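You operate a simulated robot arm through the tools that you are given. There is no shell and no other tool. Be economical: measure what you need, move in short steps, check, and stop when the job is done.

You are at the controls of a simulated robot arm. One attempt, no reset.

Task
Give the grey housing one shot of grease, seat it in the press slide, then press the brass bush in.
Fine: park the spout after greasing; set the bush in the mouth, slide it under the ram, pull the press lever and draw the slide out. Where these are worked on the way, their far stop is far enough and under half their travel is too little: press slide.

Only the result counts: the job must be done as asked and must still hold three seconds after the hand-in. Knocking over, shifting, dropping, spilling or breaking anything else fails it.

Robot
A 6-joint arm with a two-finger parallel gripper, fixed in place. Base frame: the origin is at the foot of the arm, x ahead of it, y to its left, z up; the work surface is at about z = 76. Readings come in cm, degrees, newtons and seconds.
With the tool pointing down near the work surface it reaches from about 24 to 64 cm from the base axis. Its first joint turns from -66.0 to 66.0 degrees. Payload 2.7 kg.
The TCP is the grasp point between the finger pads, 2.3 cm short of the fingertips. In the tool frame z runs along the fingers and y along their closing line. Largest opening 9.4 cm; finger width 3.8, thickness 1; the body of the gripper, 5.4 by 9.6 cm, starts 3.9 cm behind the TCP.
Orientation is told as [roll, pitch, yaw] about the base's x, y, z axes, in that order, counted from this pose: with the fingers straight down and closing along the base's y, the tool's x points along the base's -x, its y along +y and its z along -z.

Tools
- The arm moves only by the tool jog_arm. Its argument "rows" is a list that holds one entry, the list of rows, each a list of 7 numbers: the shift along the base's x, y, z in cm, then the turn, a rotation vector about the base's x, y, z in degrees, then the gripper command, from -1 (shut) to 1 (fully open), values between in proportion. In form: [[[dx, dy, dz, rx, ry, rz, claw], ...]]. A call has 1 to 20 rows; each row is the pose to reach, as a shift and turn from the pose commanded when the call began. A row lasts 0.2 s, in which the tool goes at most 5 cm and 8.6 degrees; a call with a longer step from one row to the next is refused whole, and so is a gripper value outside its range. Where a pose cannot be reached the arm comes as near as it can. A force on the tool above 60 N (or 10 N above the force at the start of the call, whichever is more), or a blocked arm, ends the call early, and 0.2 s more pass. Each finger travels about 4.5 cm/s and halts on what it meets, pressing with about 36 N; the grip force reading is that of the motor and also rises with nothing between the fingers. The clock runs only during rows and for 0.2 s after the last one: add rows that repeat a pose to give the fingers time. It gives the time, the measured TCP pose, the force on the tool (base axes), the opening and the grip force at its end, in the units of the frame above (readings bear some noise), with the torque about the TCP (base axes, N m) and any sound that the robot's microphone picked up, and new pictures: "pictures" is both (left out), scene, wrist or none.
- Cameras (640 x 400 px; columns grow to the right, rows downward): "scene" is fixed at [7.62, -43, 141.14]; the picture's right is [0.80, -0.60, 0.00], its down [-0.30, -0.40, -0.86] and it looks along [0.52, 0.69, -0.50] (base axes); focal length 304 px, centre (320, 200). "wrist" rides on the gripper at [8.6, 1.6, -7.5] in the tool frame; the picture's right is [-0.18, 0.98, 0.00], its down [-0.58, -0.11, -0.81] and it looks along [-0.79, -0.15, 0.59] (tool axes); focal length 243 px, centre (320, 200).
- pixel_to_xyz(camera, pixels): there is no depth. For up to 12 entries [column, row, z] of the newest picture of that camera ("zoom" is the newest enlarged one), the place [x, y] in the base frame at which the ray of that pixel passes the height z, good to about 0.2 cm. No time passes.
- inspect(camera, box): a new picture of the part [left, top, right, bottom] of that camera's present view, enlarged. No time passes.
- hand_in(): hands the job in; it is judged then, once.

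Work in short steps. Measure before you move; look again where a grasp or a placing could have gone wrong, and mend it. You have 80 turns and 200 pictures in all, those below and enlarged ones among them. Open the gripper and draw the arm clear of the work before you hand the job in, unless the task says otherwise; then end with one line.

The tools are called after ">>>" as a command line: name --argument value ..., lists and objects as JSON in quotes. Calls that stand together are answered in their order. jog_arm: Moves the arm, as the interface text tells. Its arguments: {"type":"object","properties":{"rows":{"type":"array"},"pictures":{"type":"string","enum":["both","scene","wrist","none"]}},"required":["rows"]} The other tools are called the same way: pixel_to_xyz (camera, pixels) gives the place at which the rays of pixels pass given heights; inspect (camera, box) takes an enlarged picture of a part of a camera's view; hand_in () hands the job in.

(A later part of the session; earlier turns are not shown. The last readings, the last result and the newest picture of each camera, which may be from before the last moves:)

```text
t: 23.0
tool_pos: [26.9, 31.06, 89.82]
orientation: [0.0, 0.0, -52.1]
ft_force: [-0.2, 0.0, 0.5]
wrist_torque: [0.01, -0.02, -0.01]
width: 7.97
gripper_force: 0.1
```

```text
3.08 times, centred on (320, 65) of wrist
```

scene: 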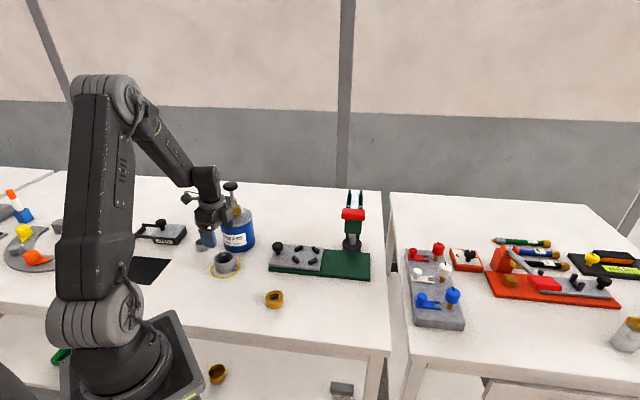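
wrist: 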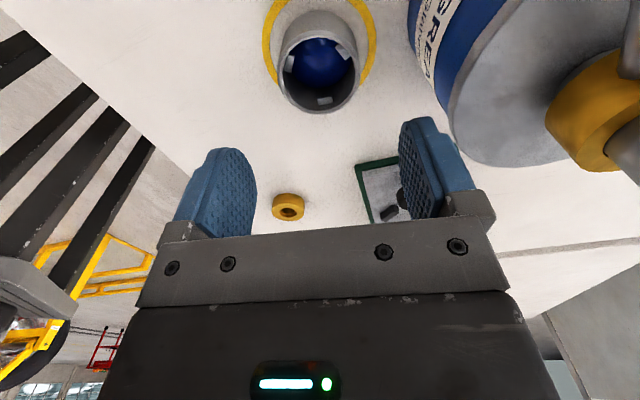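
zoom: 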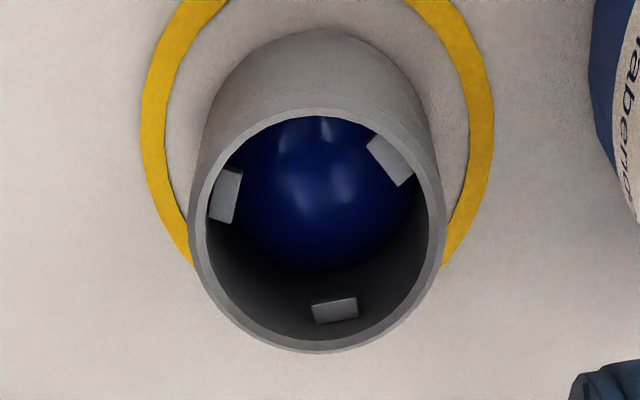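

Rim centre about (27.0, 31.1), lug at −52° as assumed. I descend to grip height z 79.9 and close.

>>> jog_arm --rows '[[[0.1, 0.05, -4, 0, 0, 0, 0.7], [0.1, 0.05, -7, 0, 0, 0, 0.7], [0.1, 0.05, -9, 0, 0, 0, 0.7], [0.1, 0.05, -9.9, 0, 0, 0, 0.7], [0.1, 0.05, -9.9, 0, 0, 0, 0.4], [0.1, 0.05, -9.9, 0, 0, 0, 0], [0.1, 0.05, -9.9, 0, 0, 0, -0.5], [0.1, 0.05, -9.9, 0, 0, 0, -1], [0.1, 0.05, -9.9, 0, 0, 0, -1]]]'

>>> inspect --camera "scene" --box '[180, 190, 290, 300]'

```text
t: 25.0
tool_pos: [27.1, 31.33, 79.88]
orientation: [0.0, 0.0, -52.1]
ft_force: [-0.3, 0.4, -0.4]
wrist_torque: [0.01, 0.04, -0.05]
width: 6.16
gripper_force: 36.4
```

scene: 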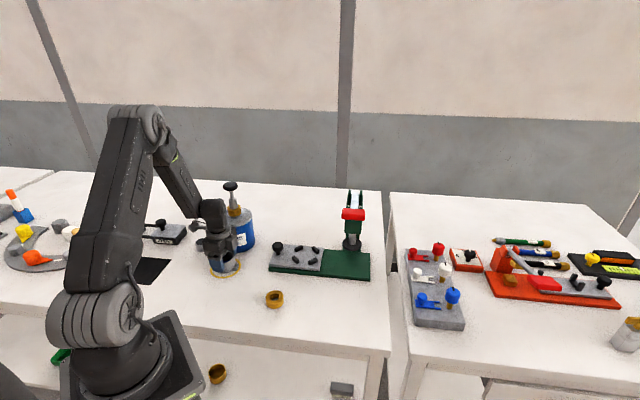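
wrist: 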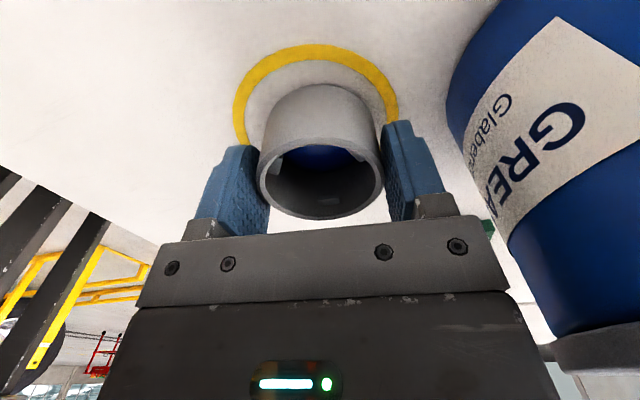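

```text
3.64 times, centred on (235, 245) of scene
```

zoom: 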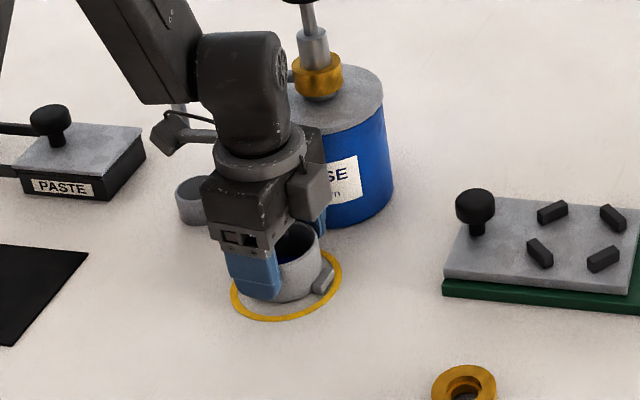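

The housing is gripped (6.16 cm). I lift it 12 cm and carry it above the nest, turning +7.5° to line the lug with the slide axis.

>>> jog_arm --rows '[[[0, 0, 2, 0, 0, 0, -1], [0, 0, 6, 0, 0, 0, -1], [0, 0, 10, 0, 0, 0, -1], [0, 0, 12, 0, 0, 0, -1], [3.5, -2.1, 12, 0, 0, 1.5, -1], [7, -4.2, 12, 0, 0, 3, -1], [10.5, -6.3, 12, 0, 0, 4.5, -1], [14, -8.4, 12, 0, 0, 6, -1], [17.5, -10.5, 12, 0, 0, 7.5, -1], [21.1, -12.6, 12, 0, 0, 7.5, -1], [21.1, -12.6, 12, 0, 0, 7.5, -1], [21.1, -12.6, 12, 0, 0, 7.5, -1]]]'

>>> inspect --camera "scene" --box '[250, 180, 370, 290]'

>>> inspect --camera "wrist" --box '[200, 0, 440, 240]'

```text
t: 27.6
tool_pos: [48.14, 18.77, 91.98]
orientation: [0.2, 0.0, -44.5]
ft_force: [0.9, -0.4, -0.7]
wrist_torque: [-0.03, -0.01, 0.01]
width: 0.0
gripper_force: 36.0
```

scene: 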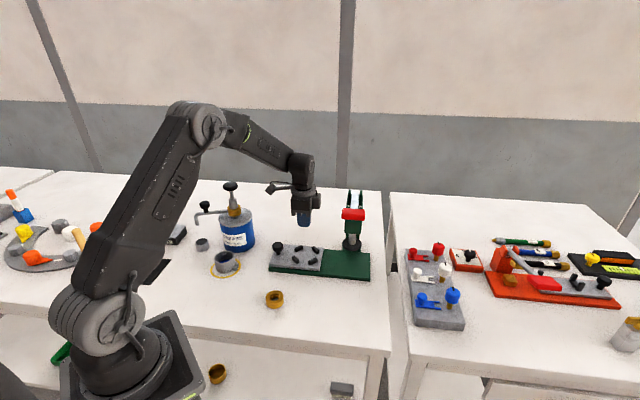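
wrist: 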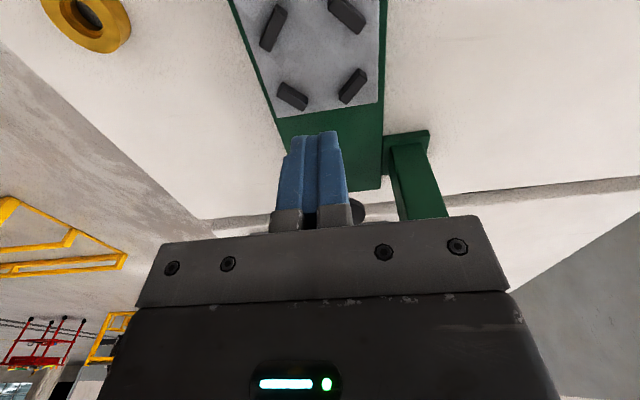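

```text
3.64 times, centred on (310, 235) of scene
```

zoom: 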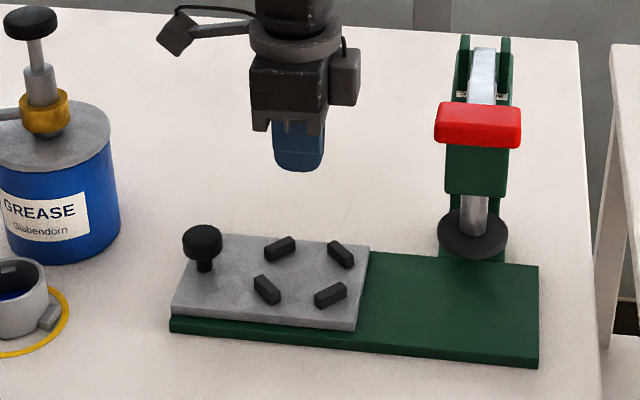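

```text
1.67 times, centred on (320, 120) of wrist
```

zoom: 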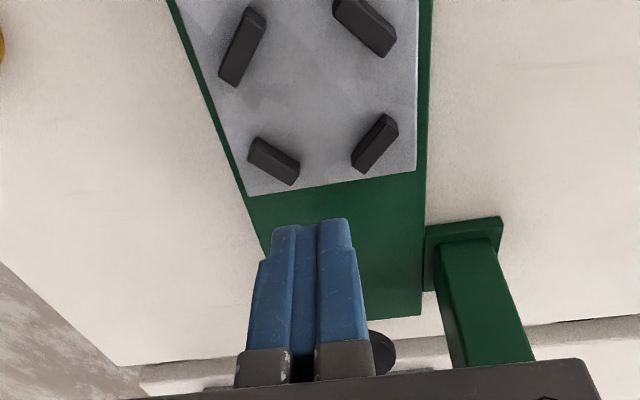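

The fingers shut on nothing: the housing slipped and stays upright in its ring at (226,262). While here I measure the nest bars from close by, and re-examine the housing.

>>> pixel_to_xyz --camera "wrist" --pixels '[[274, 24, 79.2], [347, 13, 79.2], [293, 95, 79.2], [353.5, 85, 79.2]]'

>>> inspect --camera "scene" --box '[205, 240, 250, 285]'

```text
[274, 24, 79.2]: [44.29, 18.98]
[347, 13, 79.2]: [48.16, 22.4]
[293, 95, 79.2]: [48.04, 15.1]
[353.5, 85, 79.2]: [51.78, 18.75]
```

```text
8.89 times, centred on (228, 262) of scene
```

zoom: 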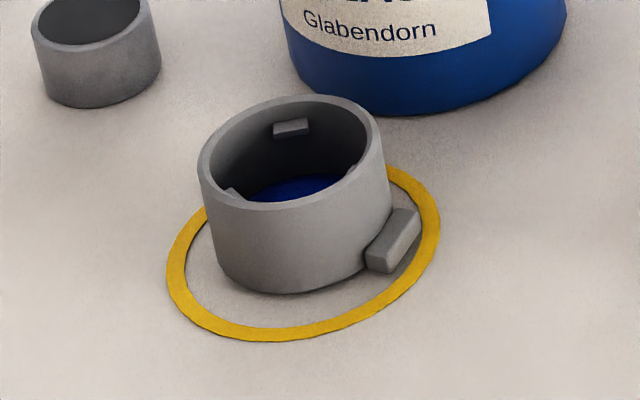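

Nest centre is (48.1, 18.8). The housing looks about 3.6 cm tall, so I gripped too high. I return above it with the fingers open to re-measure.

>>> jog_arm --rows '[[[-3.5, 2.1, 2, 0, 0, 0, -0.5], [-7, 4.2, 3, 0, 0, -1.5, 0.7], [-10.5, 6.3, 3, 0, 0, -3, 0.7], [-14, 8.4, 3, 0, 0, -4.5, 0.7], [-17.5, 10.5, 3, 0, 0, -6, 0.7], [-21.1, 12.4, 2, 0, 0, -7.5, 0.7], [-21.1, 12.4, -2, 0, 0, -7.5, 0.7], [-21.1, 12.4, -2, 0, 0, -7.5, 0.7]]]' --pictures "wrist"

>>> inspect --camera "wrist" --box '[240, 0, 400, 130]'

```text
t: 29.4
tool_pos: [26.9, 31.02, 90.11]
orientation: [0.1, 0.0, -52.0]
ft_force: [1.0, 0.6, -0.4]
wrist_torque: [0.0, 0.0, -0.01]
width: 8.0
gripper_force: 0.0
```

wrist: 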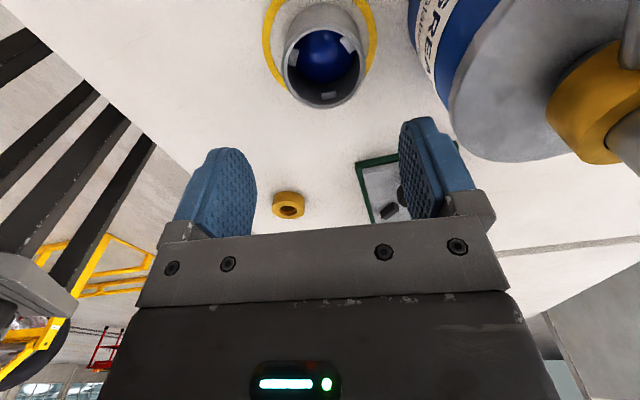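

```text
3.08 times, centred on (320, 65) of wrist
```

zoom: 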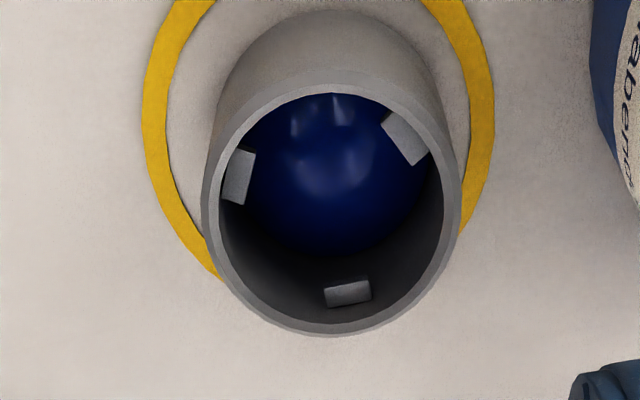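

The housing moved slightly; I measure its rim edges anew.

>>> pixel_to_xyz --camera "zoom" --pixels '[[332, 212, 79.6], [333, 335, 79.6], [332, 72, 79.6], [203, 200, 79.6], [461, 190, 79.6], [332, 88, 79.6]]'

>>> pixel_to_xyz --camera "scene" --pixels '[[224.9, 249.6, 79.6], [226.3, 260, 76]]'

```text
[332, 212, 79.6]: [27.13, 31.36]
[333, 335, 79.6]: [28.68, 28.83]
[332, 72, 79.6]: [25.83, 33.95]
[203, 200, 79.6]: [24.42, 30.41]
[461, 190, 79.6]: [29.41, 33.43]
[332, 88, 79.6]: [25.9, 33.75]
```

```text
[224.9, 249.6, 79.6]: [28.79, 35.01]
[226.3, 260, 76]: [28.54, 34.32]
```

Housing centre is now about (27.2, 31.35). I descend deeper, to z 79.1, close, and lift slowly by 1.5 cm.

>>> jog_arm --rows '[[[0.3, 0.35, -4, 0, 0, 0, 0.7], [0.3, 0.35, -8, 0, 0, 0, 0.7], [0.3, 0.35, -10, 0, 0, 0, 0.7], [0.3, 0.35, -11, 0, 0, 0, 0.7], [0.3, 0.35, -11, 0, 0, 0, 0.4], [0.3, 0.35, -11, 0, 0, 0, 0], [0.3, 0.35, -11, 0, 0, 0, -0.5], [0.3, 0.35, -11, 0, 0, 0, -1], [0.3, 0.35, -11, 0, 0, 0, -1], [0.3, 0.35, -10.7, 0, 0, 0, -1], [0.3, 0.35, -10.4, 0, 0, 0, -1], [0.3, 0.35, -10.1, 0, 0, 0, -1], [0.3, 0.35, -9.5, 0, 0, 0, -1]]]'

>>> inspect --camera "scene" --box '[190, 220, 270, 290]'

```text
t: 32.2
tool_pos: [27.29, 31.53, 80.53]
orientation: [0.1, 0.0, -52.2]
ft_force: [0.2, 0.3, -2.6]
wrist_torque: [-0.01, -0.01, -0.01]
width: 6.16
gripper_force: 36.2
```

scene: 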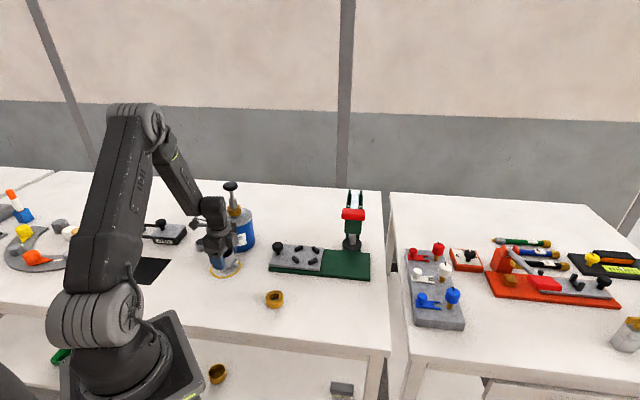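
wrist: 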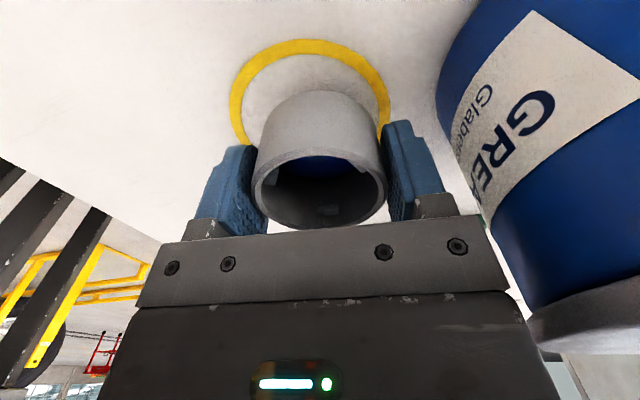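

```text
5.71 times, centred on (230, 255) of scene
```

zoom: 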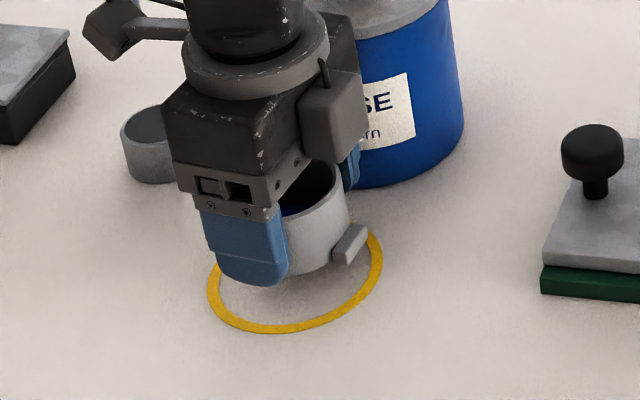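

Lifted and held this time. I lift gently to about z 92.

>>> jog_arm --rows '[[[0, 0, 0.5, 0, 0, 0, -1], [0, 0, 1.3, 0, 0, 0, -1], [0, 0, 2.3, 0, 0, 0, -1], [0, 0, 3.5, 0, 0, 0, -1], [0, 0, 5, 0, 0, 0, -1], [0, 0, 6.5, 0, 0, 0, -1], [0.5, -0.3, 7.7, 0, 0, 0, -1], [1.6, -1, 8.7, 0, 0, 0.5, -1], [3.2, -2, 9.5, 0, 0, 1, -1], [5.1, -3.1, 10, 0, 0, 2, -1], [7.1, -4.3, 10, 0, 0, 3, -1], [9.1, -5.6, 10, 0, 0, 4, -1], [11.1, -6.8, 10, 0, 0, 5, -1], [13.1, -8, 10, 0, 0, 6, -1], [15.1, -9.2, 10, 0, 0, 7, -1], [17.1, -10.5, 10, 0, 0, 7.5, -1], [18.8, -11.5, 10, 0, 0, 7.5, -1], [20, -12.2, 10, 0, 0, 7.5, -1], [20.8, -12.7, 10, 0, 0, 7.5, -1], [20.8, -12.7, 10, 0, 0, 7.5, -1]]]'

>>> inspect --camera "scene" --box '[250, 180, 370, 290]'

>>> inspect --camera "wrist" --box '[200, 0, 440, 240]'

```text
t: 36.4
tool_pos: [48.08, 18.68, 90.63]
orientation: [0.0, 0.1, -44.5]
ft_force: [0.0, -0.7, -1.8]
wrist_torque: [-0.01, 0.02, 0.02]
width: 6.13
gripper_force: 36.0
```

scene: 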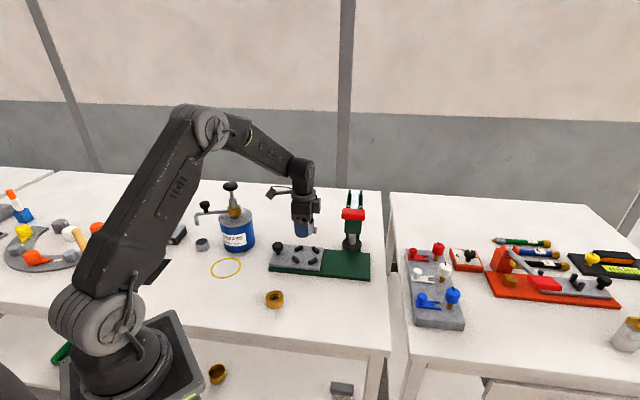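
wrist: 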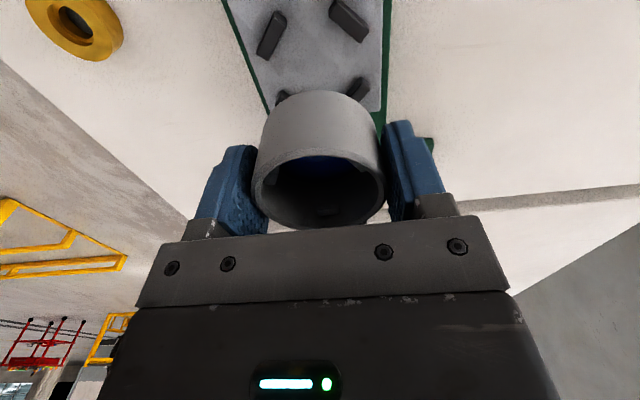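

```text
3.64 times, centred on (310, 235) of scene
```

zoom: 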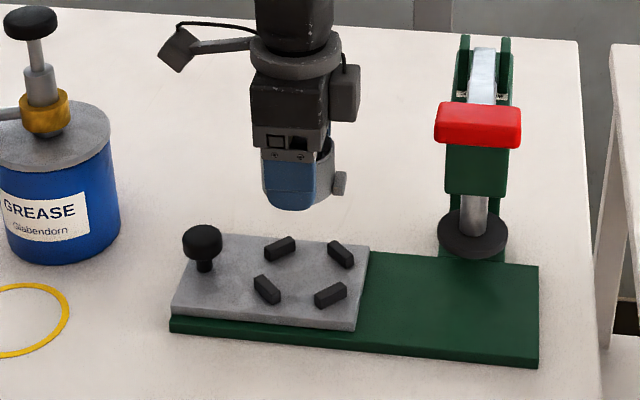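

```text
1.67 times, centred on (320, 120) of wrist
```

zoom: 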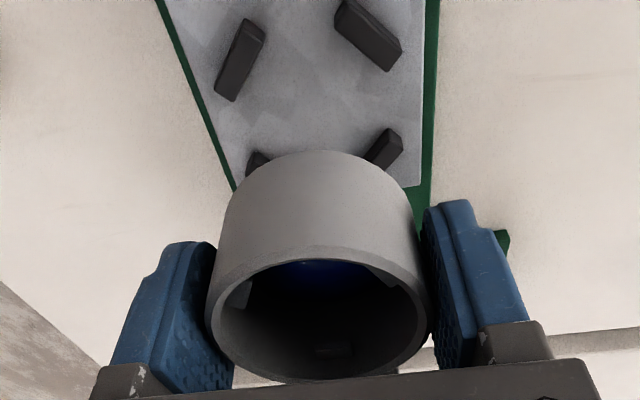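

Held well at 6.13 cm. I lower to just above the bars (TCP z 82.7) to check alignment.

>>> jog_arm --rows '[[[0, 0.1, -1.5, 0, 0, 0, -1], [0, 0.1, -3.2, 0, 0, 0, -1], [0, 0.1, -5, 0, 0, 0, -1], [0, 0.1, -6.5, 0, 0, 0, -1], [0, 0.1, -7.5, 0, 0, 0, -1], [0, 0.1, -7.9, 0, 0, 0, -1], [0, 0.1, -7.9, 0, 0, 0, -1]]]'

>>> inspect --camera "scene" --box '[262, 210, 352, 290]'

>>> inspect --camera "wrist" --box '[200, 40, 440, 240]'

```text
t: 38.0
tool_pos: [48.12, 18.83, 82.57]
orientation: [0.1, 0.0, -44.6]
ft_force: [0.1, -0.8, 0.5]
wrist_torque: [0.05, 0.02, 0.01]
width: 6.16
gripper_force: 36.4
```

scene: 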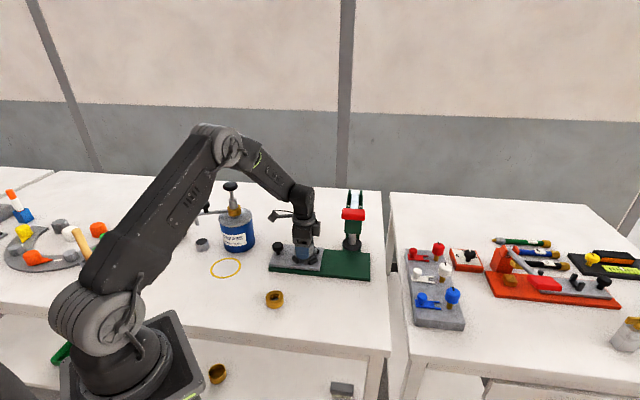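
wrist: 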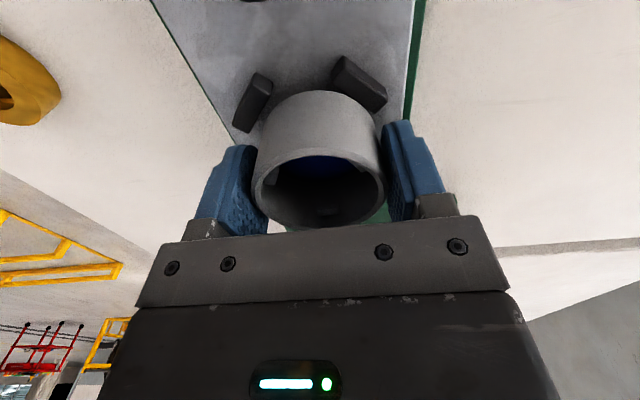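

```text
5.00 times, centred on (307, 250) of scene
```

zoom: 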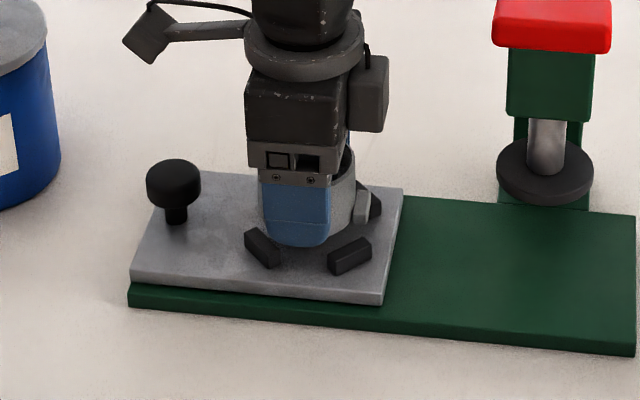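

```text
2.00 times, centred on (320, 140) of wrist
```

zoom: 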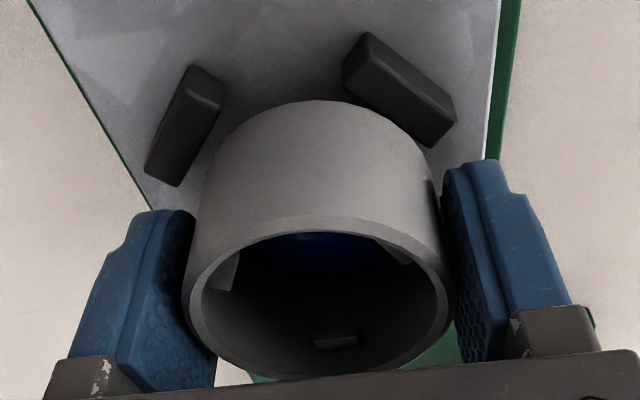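

The housing sits between the bars. I lower slowly, watching the force.

>>> jog_arm --rows '[[[0, 0, -0.2, 0, 0, 0, -1], [0, 0, -0.4, 0, 0, 0, -1], [0, 0, -0.6, 0, 0, 0, -1], [0, 0, -0.8, 0, 0, 0, -1], [0, 0, -0.8, 0, 0, 0, -1]]]'

>>> inspect --camera "wrist" --box '[200, 40, 440, 240]'

```text
t: 39.1
tool_pos: [48.44, 18.97, 82.38]
orientation: [0.6, -0.4, -44.5]
ft_force: [-0.8, -0.2, 2.7]
wrist_torque: [0.15, 0.02, 0.02]
width: 6.18
gripper_force: 35.9
stopped in row 5: the force on the tool passed its limit at 61 N (the readings are from after the stop); the commanded pose is now the measured one
```

scene: 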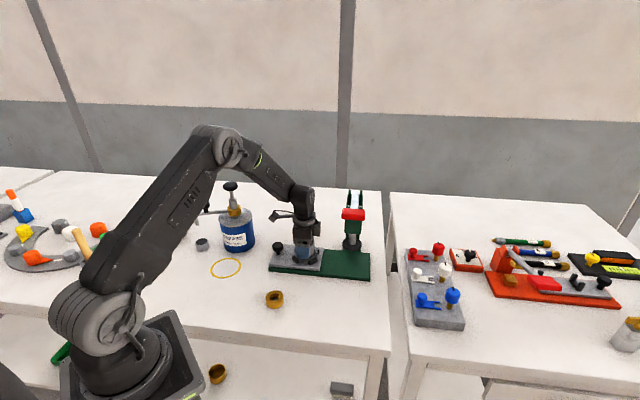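
wrist: 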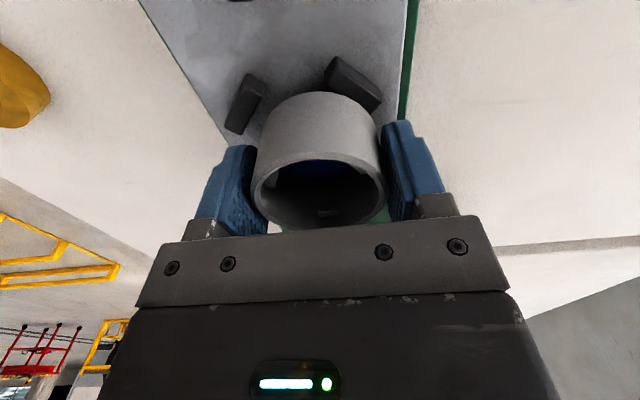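

```text
2.00 times, centred on (320, 140) of wrist
```

zoom: 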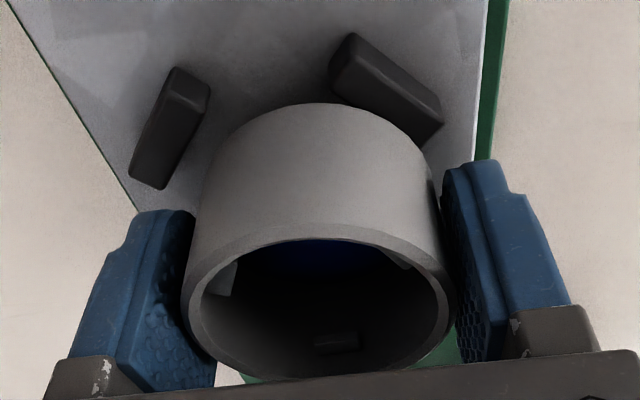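

The housing caught on a bar. Combining both views' biases, the nest centre is nearer (48.4, 18.5). I lift, shift there, straighten the tilt, and look again.

>>> jog_arm --rows '[[[0, 0, 0.6, -0.5, 0.4, 0, -1], [-0.02, -0.2, 1.0, -0.5, 0.4, 0, -1], [-0.04, -0.45, 1.0, -0.5, 0.4, 0, -1], [-0.04, -0.45, 1.0, -0.5, 0.4, 0, -1]]]'

>>> inspect --camera "wrist" --box '[220, 40, 420, 170]'

>>> inspect --camera "scene" --box '[280, 225, 335, 275]'

```text
t: 40.1
tool_pos: [48.31, 18.43, 83.47]
orientation: [-0.1, -0.2, -44.5]
ft_force: [0.0, 1.3, -2.3]
wrist_torque: [-0.01, -0.03, 0.01]
width: 6.17
gripper_force: 36.0
```

scene: 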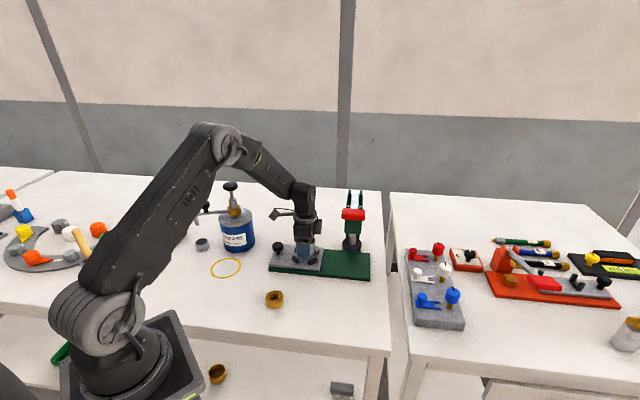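
wrist: 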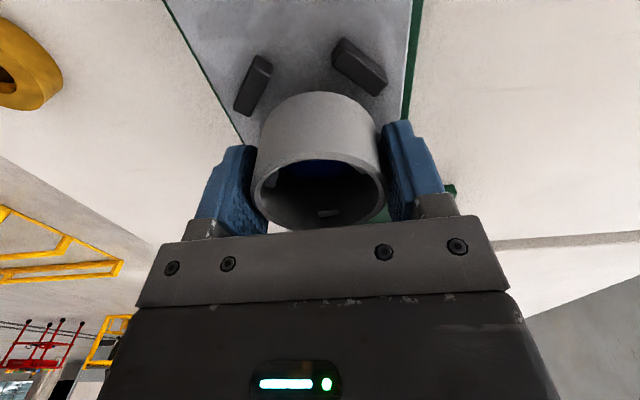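

```text
3.08 times, centred on (320, 105) of wrist
```

zoom: 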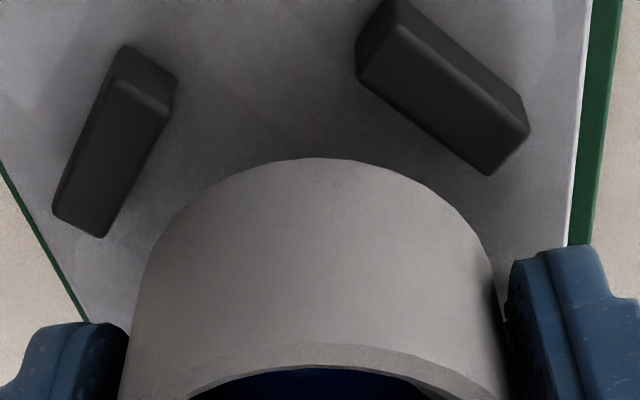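

```text
8.00 times, centred on (308, 250) of scene
```

zoom: 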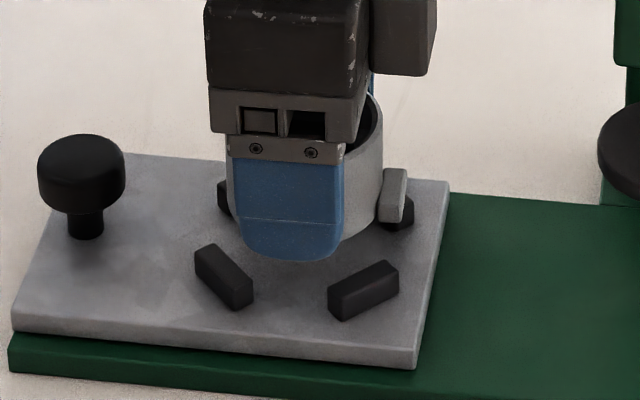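

I compute the inner top edges of the four bars from both pictures to locate the true nest centre.

>>> pixel_to_xyz --camera "wrist" --pixels '[[270.6, 76.4, 79.2], [249.5, 117, 79.2], [332, 64.4, 79.2], [375.2, 96.9, 79.2], [341.1, 48.2, 79.2], [387.5, 82.3, 79.2]]'

>>> pixel_to_xyz --camera "zoom" --pixels '[[212, 244, 79.2], [252, 283, 79.2], [330, 290, 79.2], [390, 262, 79.2], [238, 308, 78.2], [196, 268, 78.2], [340, 320, 78.2], [400, 290, 78.2]]'

```text
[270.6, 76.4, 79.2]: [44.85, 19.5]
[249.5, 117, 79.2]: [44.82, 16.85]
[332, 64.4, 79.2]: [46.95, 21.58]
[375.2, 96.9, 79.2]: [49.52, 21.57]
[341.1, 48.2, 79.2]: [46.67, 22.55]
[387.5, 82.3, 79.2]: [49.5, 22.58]
```

```text
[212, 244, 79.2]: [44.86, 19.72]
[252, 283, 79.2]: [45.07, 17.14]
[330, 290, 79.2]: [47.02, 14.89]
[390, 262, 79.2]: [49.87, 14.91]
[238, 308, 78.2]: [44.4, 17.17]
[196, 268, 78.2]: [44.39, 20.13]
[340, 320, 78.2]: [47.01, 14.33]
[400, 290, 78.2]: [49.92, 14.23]
```

The nest centre is (48.3, 18.25). I check where the housing's own bottom edge lies relative to the TCP.

>>> pixel_to_xyz --camera "wrist" --pixels '[[320, 91, 80.4], [283, 106, 80.4], [357, 104, 80.4], [300, 94.5, 80.4], [340, 93.5, 80.4]]'

```text
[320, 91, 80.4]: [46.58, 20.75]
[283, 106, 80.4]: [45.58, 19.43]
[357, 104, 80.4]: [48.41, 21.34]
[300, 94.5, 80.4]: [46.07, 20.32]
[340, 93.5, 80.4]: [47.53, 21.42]
```

The housing is centred on the TCP. I shift to (48.3, 18.25) and lower slowly.

>>> jog_arm --rows '[[[0, -0.18, -0.4, 0, 0.2, 0, -1], [0, -0.18, -0.8, 0, 0.2, 0, -1], [0, -0.18, -1.1, 0, 0.2, 0, -1], [0, -0.18, -1.4, 0, 0.2, 0, -1], [0, -0.18, -1.6, 0, 0.2, 0, -1], [0, -0.18, -1.8, 0, 0.2, 0, -1], [0, -0.18, -1.9, 0, 0.2, 0, -1]]]'

>>> inspect --camera "scene" --box '[280, 225, 335, 275]'

```text
t: 41.7
tool_pos: [48.5, 18.24, 81.91]
orientation: [0.2, -0.4, -44.4]
ft_force: [-7.2, -10.1, 54.7]
wrist_torque: [-0.85, 0.71, 0.19]
width: 6.18
gripper_force: 35.8
```

scene: 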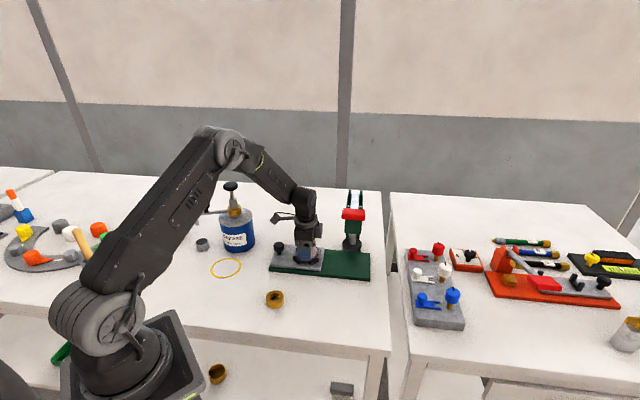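
wrist: 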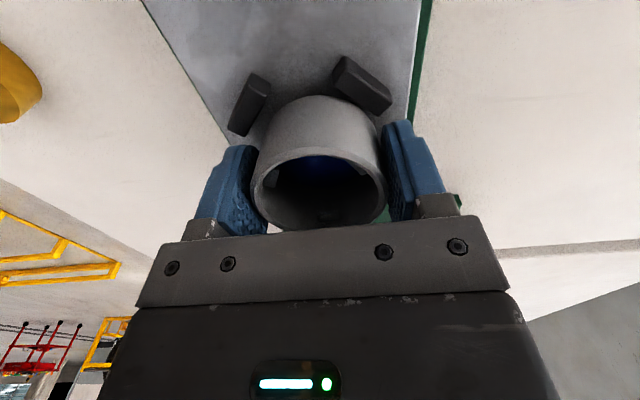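

```text
8.00 times, centred on (308, 250) of scene
```

zoom: 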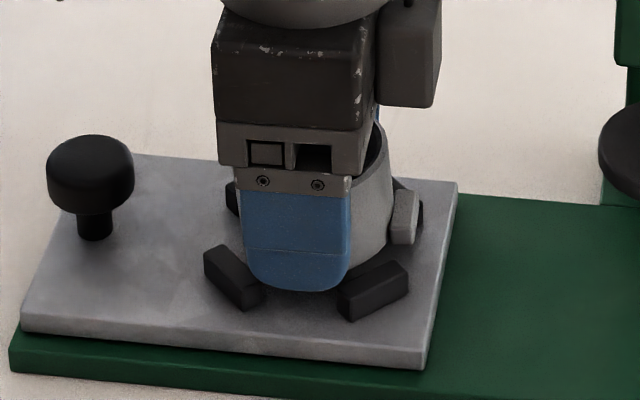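

Blocked at z 81.9: the fingertips appear to rest on the bar ends while the housing bottom (about 78.8) is already below the bar tops. I relieve the force first and look closely.

>>> jog_arm --rows '[[[0.1, 0, 0.15, 0, 0, 0, -1], [0.15, 0, 0.3, 0, 0, 0, -1], [0.15, 0, 0.3, 0, 0, 0, -1]]]'

>>> inspect --camera "wrist" --box '[220, 50, 420, 180]'

```text
t: 42.5
tool_pos: [48.47, 18.3, 81.92]
orientation: [-0.1, -0.2, -44.7]
ft_force: [-8.6, -6.6, 34.1]
wrist_torque: [-0.56, -0.52, -0.19]
width: 6.21
gripper_force: 35.9
```

scene: 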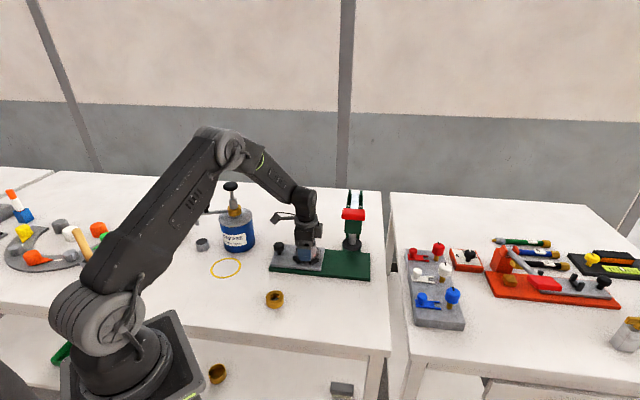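
wrist: 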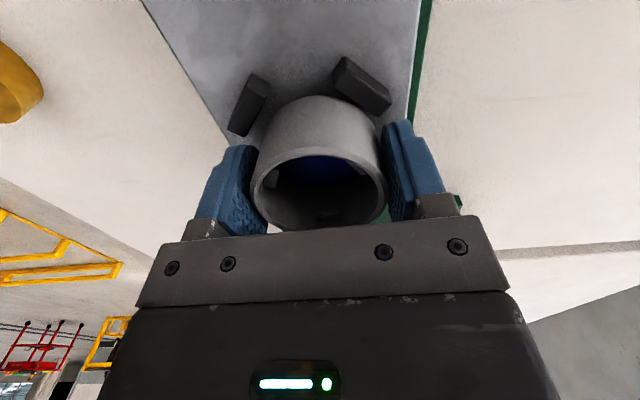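

```text
3.08 times, centred on (320, 115) of wrist
```

zoom: 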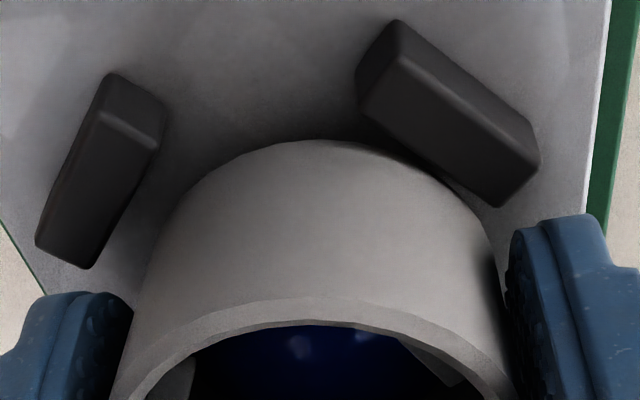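

I compute bars and housing base again in this pose.

>>> pixel_to_xyz --camera "wrist" --pixels '[[333.6, 85.8, 79.2], [378.4, 116.6, 79.2], [267.4, 98.8, 79.2], [244.7, 137.1, 79.2], [320, 95.5, 78.8], [281, 115, 78.8], [359, 110, 78.8], [300, 101, 78.8], [340, 98, 78.8]]'

>>> inspect --camera "scene" --box '[280, 225, 335, 275]'

```text
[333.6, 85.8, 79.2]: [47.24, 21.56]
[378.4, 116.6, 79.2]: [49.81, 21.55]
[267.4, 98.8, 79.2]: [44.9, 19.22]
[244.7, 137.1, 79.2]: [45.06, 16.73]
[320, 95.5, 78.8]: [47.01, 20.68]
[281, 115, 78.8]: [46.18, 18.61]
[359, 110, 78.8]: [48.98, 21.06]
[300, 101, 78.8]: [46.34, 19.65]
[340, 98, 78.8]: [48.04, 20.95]
```

```text
8.00 times, centred on (308, 250) of scene
```

zoom: 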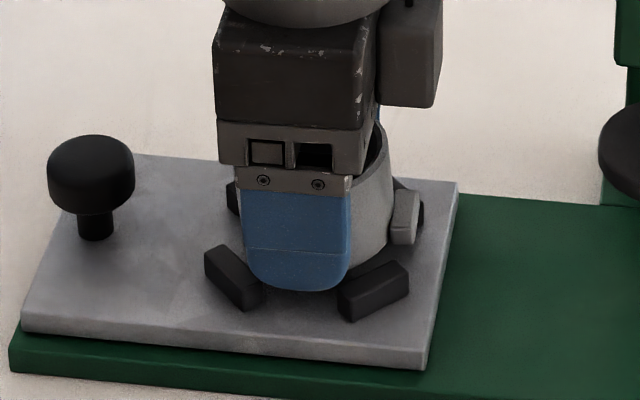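

I recompute the housing's bottom edge assuming it rests at bar-top height (79.15), to see its true lateral offset.

>>> pixel_to_xyz --camera "wrist" --pixels '[[320, 95.5, 79.15], [281, 115, 79.15], [359, 110, 79.15], [300, 101, 79.15], [340, 98, 79.15], [270, 130, 79.15], [372, 122, 79.15]]'

>>> inspect --camera "wrist" --box '[260, 70, 390, 150]'

```text
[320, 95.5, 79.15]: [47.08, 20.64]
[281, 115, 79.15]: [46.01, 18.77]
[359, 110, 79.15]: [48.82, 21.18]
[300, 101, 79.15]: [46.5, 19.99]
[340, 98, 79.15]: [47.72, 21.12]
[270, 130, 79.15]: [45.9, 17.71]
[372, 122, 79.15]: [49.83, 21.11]
```

```text
4.92 times, centred on (325, 110) of wrist
```

zoom: 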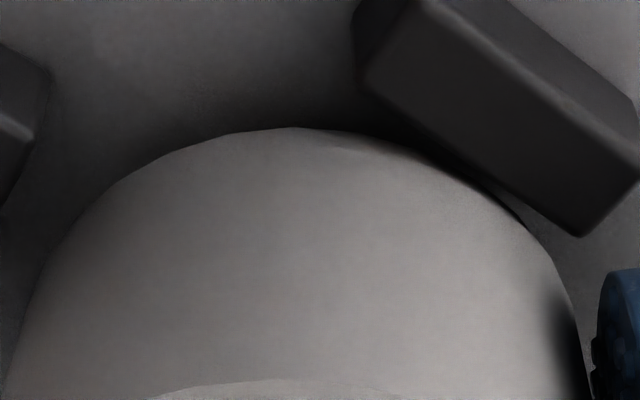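

The housing edge touches the right bar with slack at the left: it sits about 0.4 cm along the lug direction from the TCP. I lift, move to (48.2, 18.4), and lower again.

>>> jog_arm --rows '[[[0, 0, 0.5, 0, 0.2, 0, -1], [-0.15, 0.05, 0.8, 0, 0.2, 0, -1], [-0.27, 0.12, 0.8, 0, 0.2, 0, -1], [-0.27, 0.12, 0.8, 0, 0.2, 0, -1], [-0.27, 0.12, 0.5, 0, 0.2, 0, -1], [-0.27, 0.12, 0.2, 0, 0.2, 0, -1], [-0.27, 0.12, 0.0, 0, 0.2, 0, -1], [-0.27, 0.12, -0.2, 0, 0.2, 0, -1]]]'

>>> inspect --camera "wrist" --box '[220, 50, 420, 180]'

```text
t: 44.3
tool_pos: [48.29, 18.4, 81.92]
orientation: [-0.1, -0.1, -44.5]
ft_force: [-13.4, -11.9, 42.4]
wrist_torque: [1.05, 0.18, 0.41]
width: 6.18
gripper_force: 35.8
```

scene: 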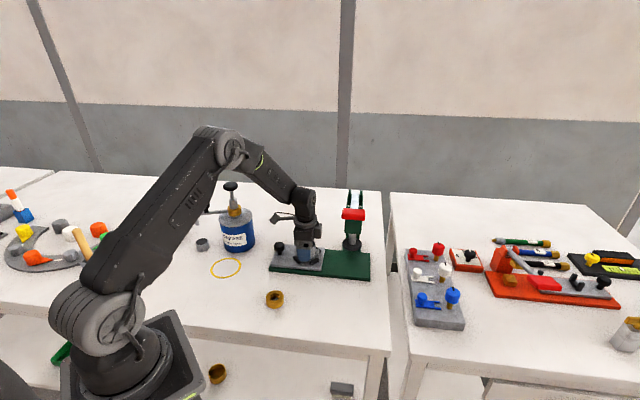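
wrist: 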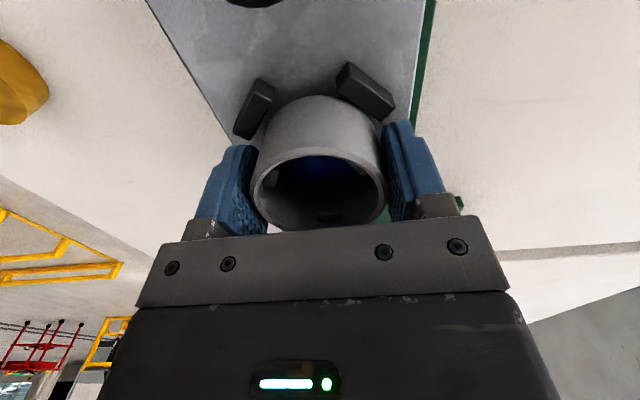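

```text
3.08 times, centred on (320, 115) of wrist
```

zoom: 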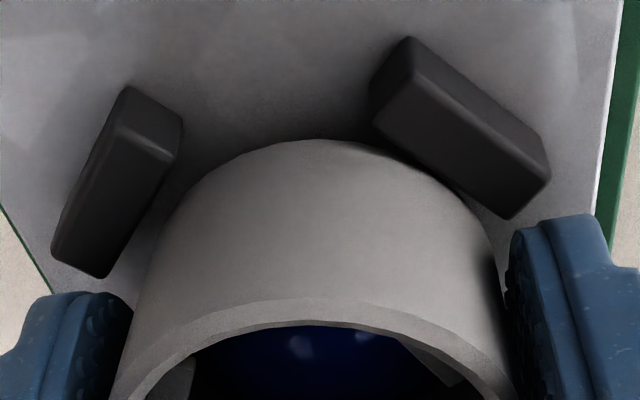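

It looks well centred now, and the stop height is always 81.92, which suggests the fingertips rest on the bars. I relieve the load and open gently so the housing can drop the last few millimetres.

>>> jog_arm --rows '[[[0.05, 0, 0.15, 0, 0, 0, -1], [0.05, 0, 0.25, 0, 0, 0, -1], [0.05, 0, 0.25, 0, 0, 0, 0.4], [0.05, 0, 0.25, 0, 0, 0, 0.5], [0.05, 0, 0.25, 0, 0, 0, 0.6]]]'

>>> inspect --camera "wrist" --box '[220, 50, 420, 240]'

>>> inspect --camera "scene" --box '[280, 225, 335, 275]'

```text
t: 45.5
tool_pos: [48.26, 18.34, 81.89]
orientation: [-0.2, -0.1, -44.6]
ft_force: [-17.3, -16.9, 38.3]
wrist_torque: [1.12, -0.19, 0.42]
width: 6.54
gripper_force: 0.1
```

scene: 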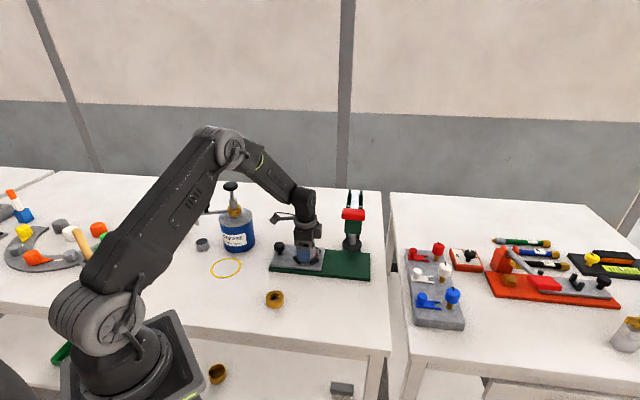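
wrist: 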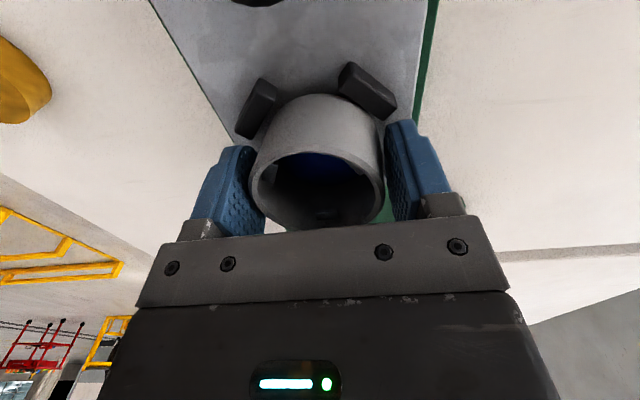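

```text
2.11 times, centred on (320, 145) of wrist
```

zoom: 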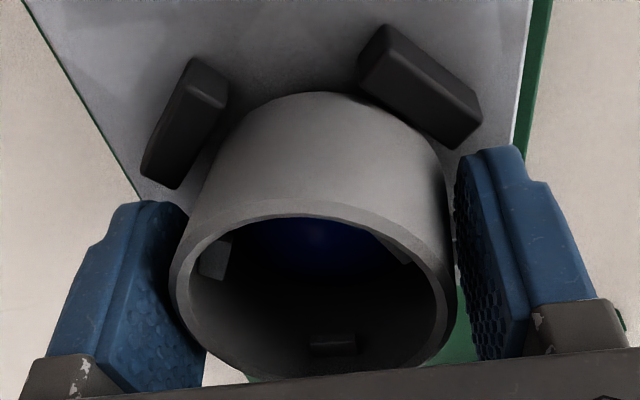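

```text
8.00 times, centred on (308, 250) of scene
```

zoom: 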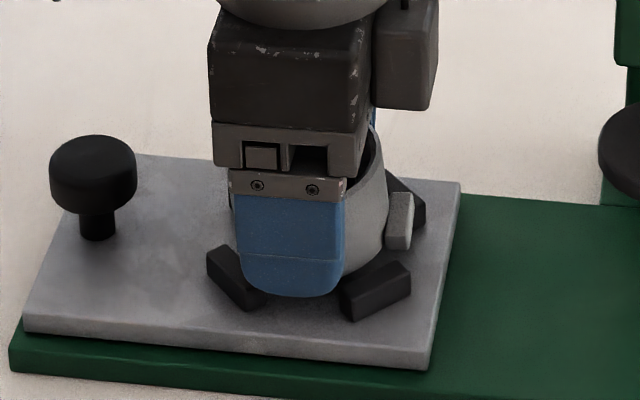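

The released fingers still feel 38 N, so they do rest on the bars. I rise 0.6 cm and open further to see whether the housing dropped in.

>>> jog_arm --rows '[[[0.0, 0, 0.4, 0, 0, 0, 0.6], [0.0, 0, 0.8, 0, 0, 0, 0.7], [0, 0, 1.2, 0, 0, 0, 0.8], [0, 0, 3, 0, 0, 0, 0.8], [0, 0, 7, 0, 0, 0, 0.8], [0, 0, 11, 0, 0, 0, 0.8], [0, 0, 11, 0, 0, 0, 0.8]]]'

>>> inspect --camera "wrist" --box '[220, 0, 420, 130]'

>>> inspect --camera "scene" --box '[270, 220, 340, 280]'

```text
t: 47.1
tool_pos: [48.25, 18.47, 92.77]
orientation: [-0.4, 0.0, -44.5]
ft_force: [0.0, 0.8, -0.3]
wrist_torque: [-0.01, 0.0, -0.01]
width: 8.45
gripper_force: 0.0
```

scene: 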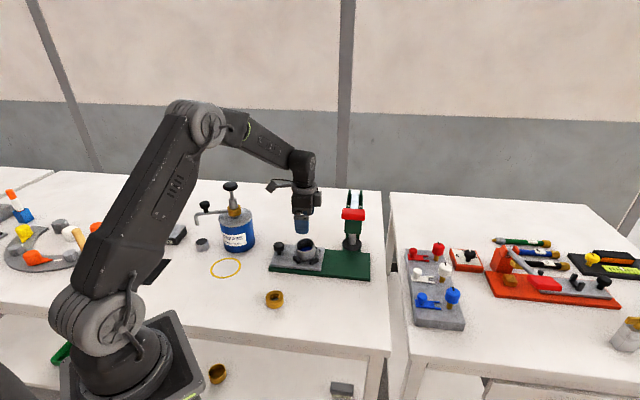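
wrist: 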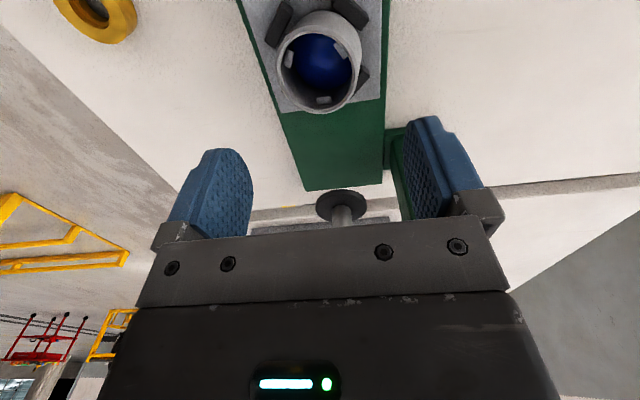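

```text
3.08 times, centred on (320, 65) of wrist
```

zoom: 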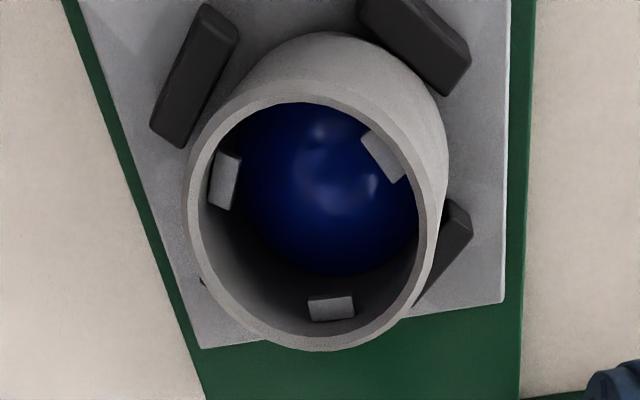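

```text
6.67 times, centred on (305, 250) of scene
```

zoom: 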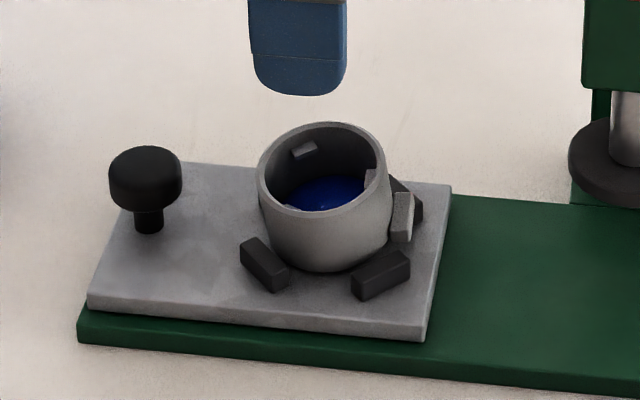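

The housing is tilted, with its back-right side (+45° direction) riding on the bars. I re-measure the bars at the corrected top height 79.6.

>>> pixel_to_xyz --camera "wrist" --pixels '[[293.4, 13.1, 79.6], [275.5, 48.1, 79.6], [333, 6.6, 79.6], [360.6, 30.9, 79.6], [364, 66, 79.6], [369, 77, 79.6]]'

>>> pixel_to_xyz --camera "zoom" --pixels '[[255, 238, 79.6], [290, 268, 79.6], [352, 275, 79.6], [405, 250, 79.6], [423, 208, 79.6], [410, 230, 78.6]]'

>>> inspect --camera "scene" --box '[290, 230, 330, 270]'

```text
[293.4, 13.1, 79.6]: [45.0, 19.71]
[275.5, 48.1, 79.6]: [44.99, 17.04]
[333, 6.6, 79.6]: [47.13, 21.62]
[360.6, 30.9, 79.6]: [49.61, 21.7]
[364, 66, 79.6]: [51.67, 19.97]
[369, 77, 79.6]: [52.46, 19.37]
```

```text
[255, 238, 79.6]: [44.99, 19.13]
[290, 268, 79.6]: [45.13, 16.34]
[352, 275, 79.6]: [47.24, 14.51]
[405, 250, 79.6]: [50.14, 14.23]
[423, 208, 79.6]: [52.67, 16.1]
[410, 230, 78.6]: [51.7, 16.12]
```

```text
10.00 times, centred on (310, 250) of scene
```

zoom: 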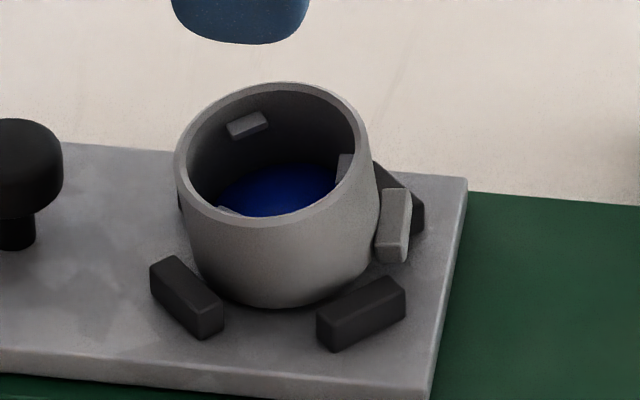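

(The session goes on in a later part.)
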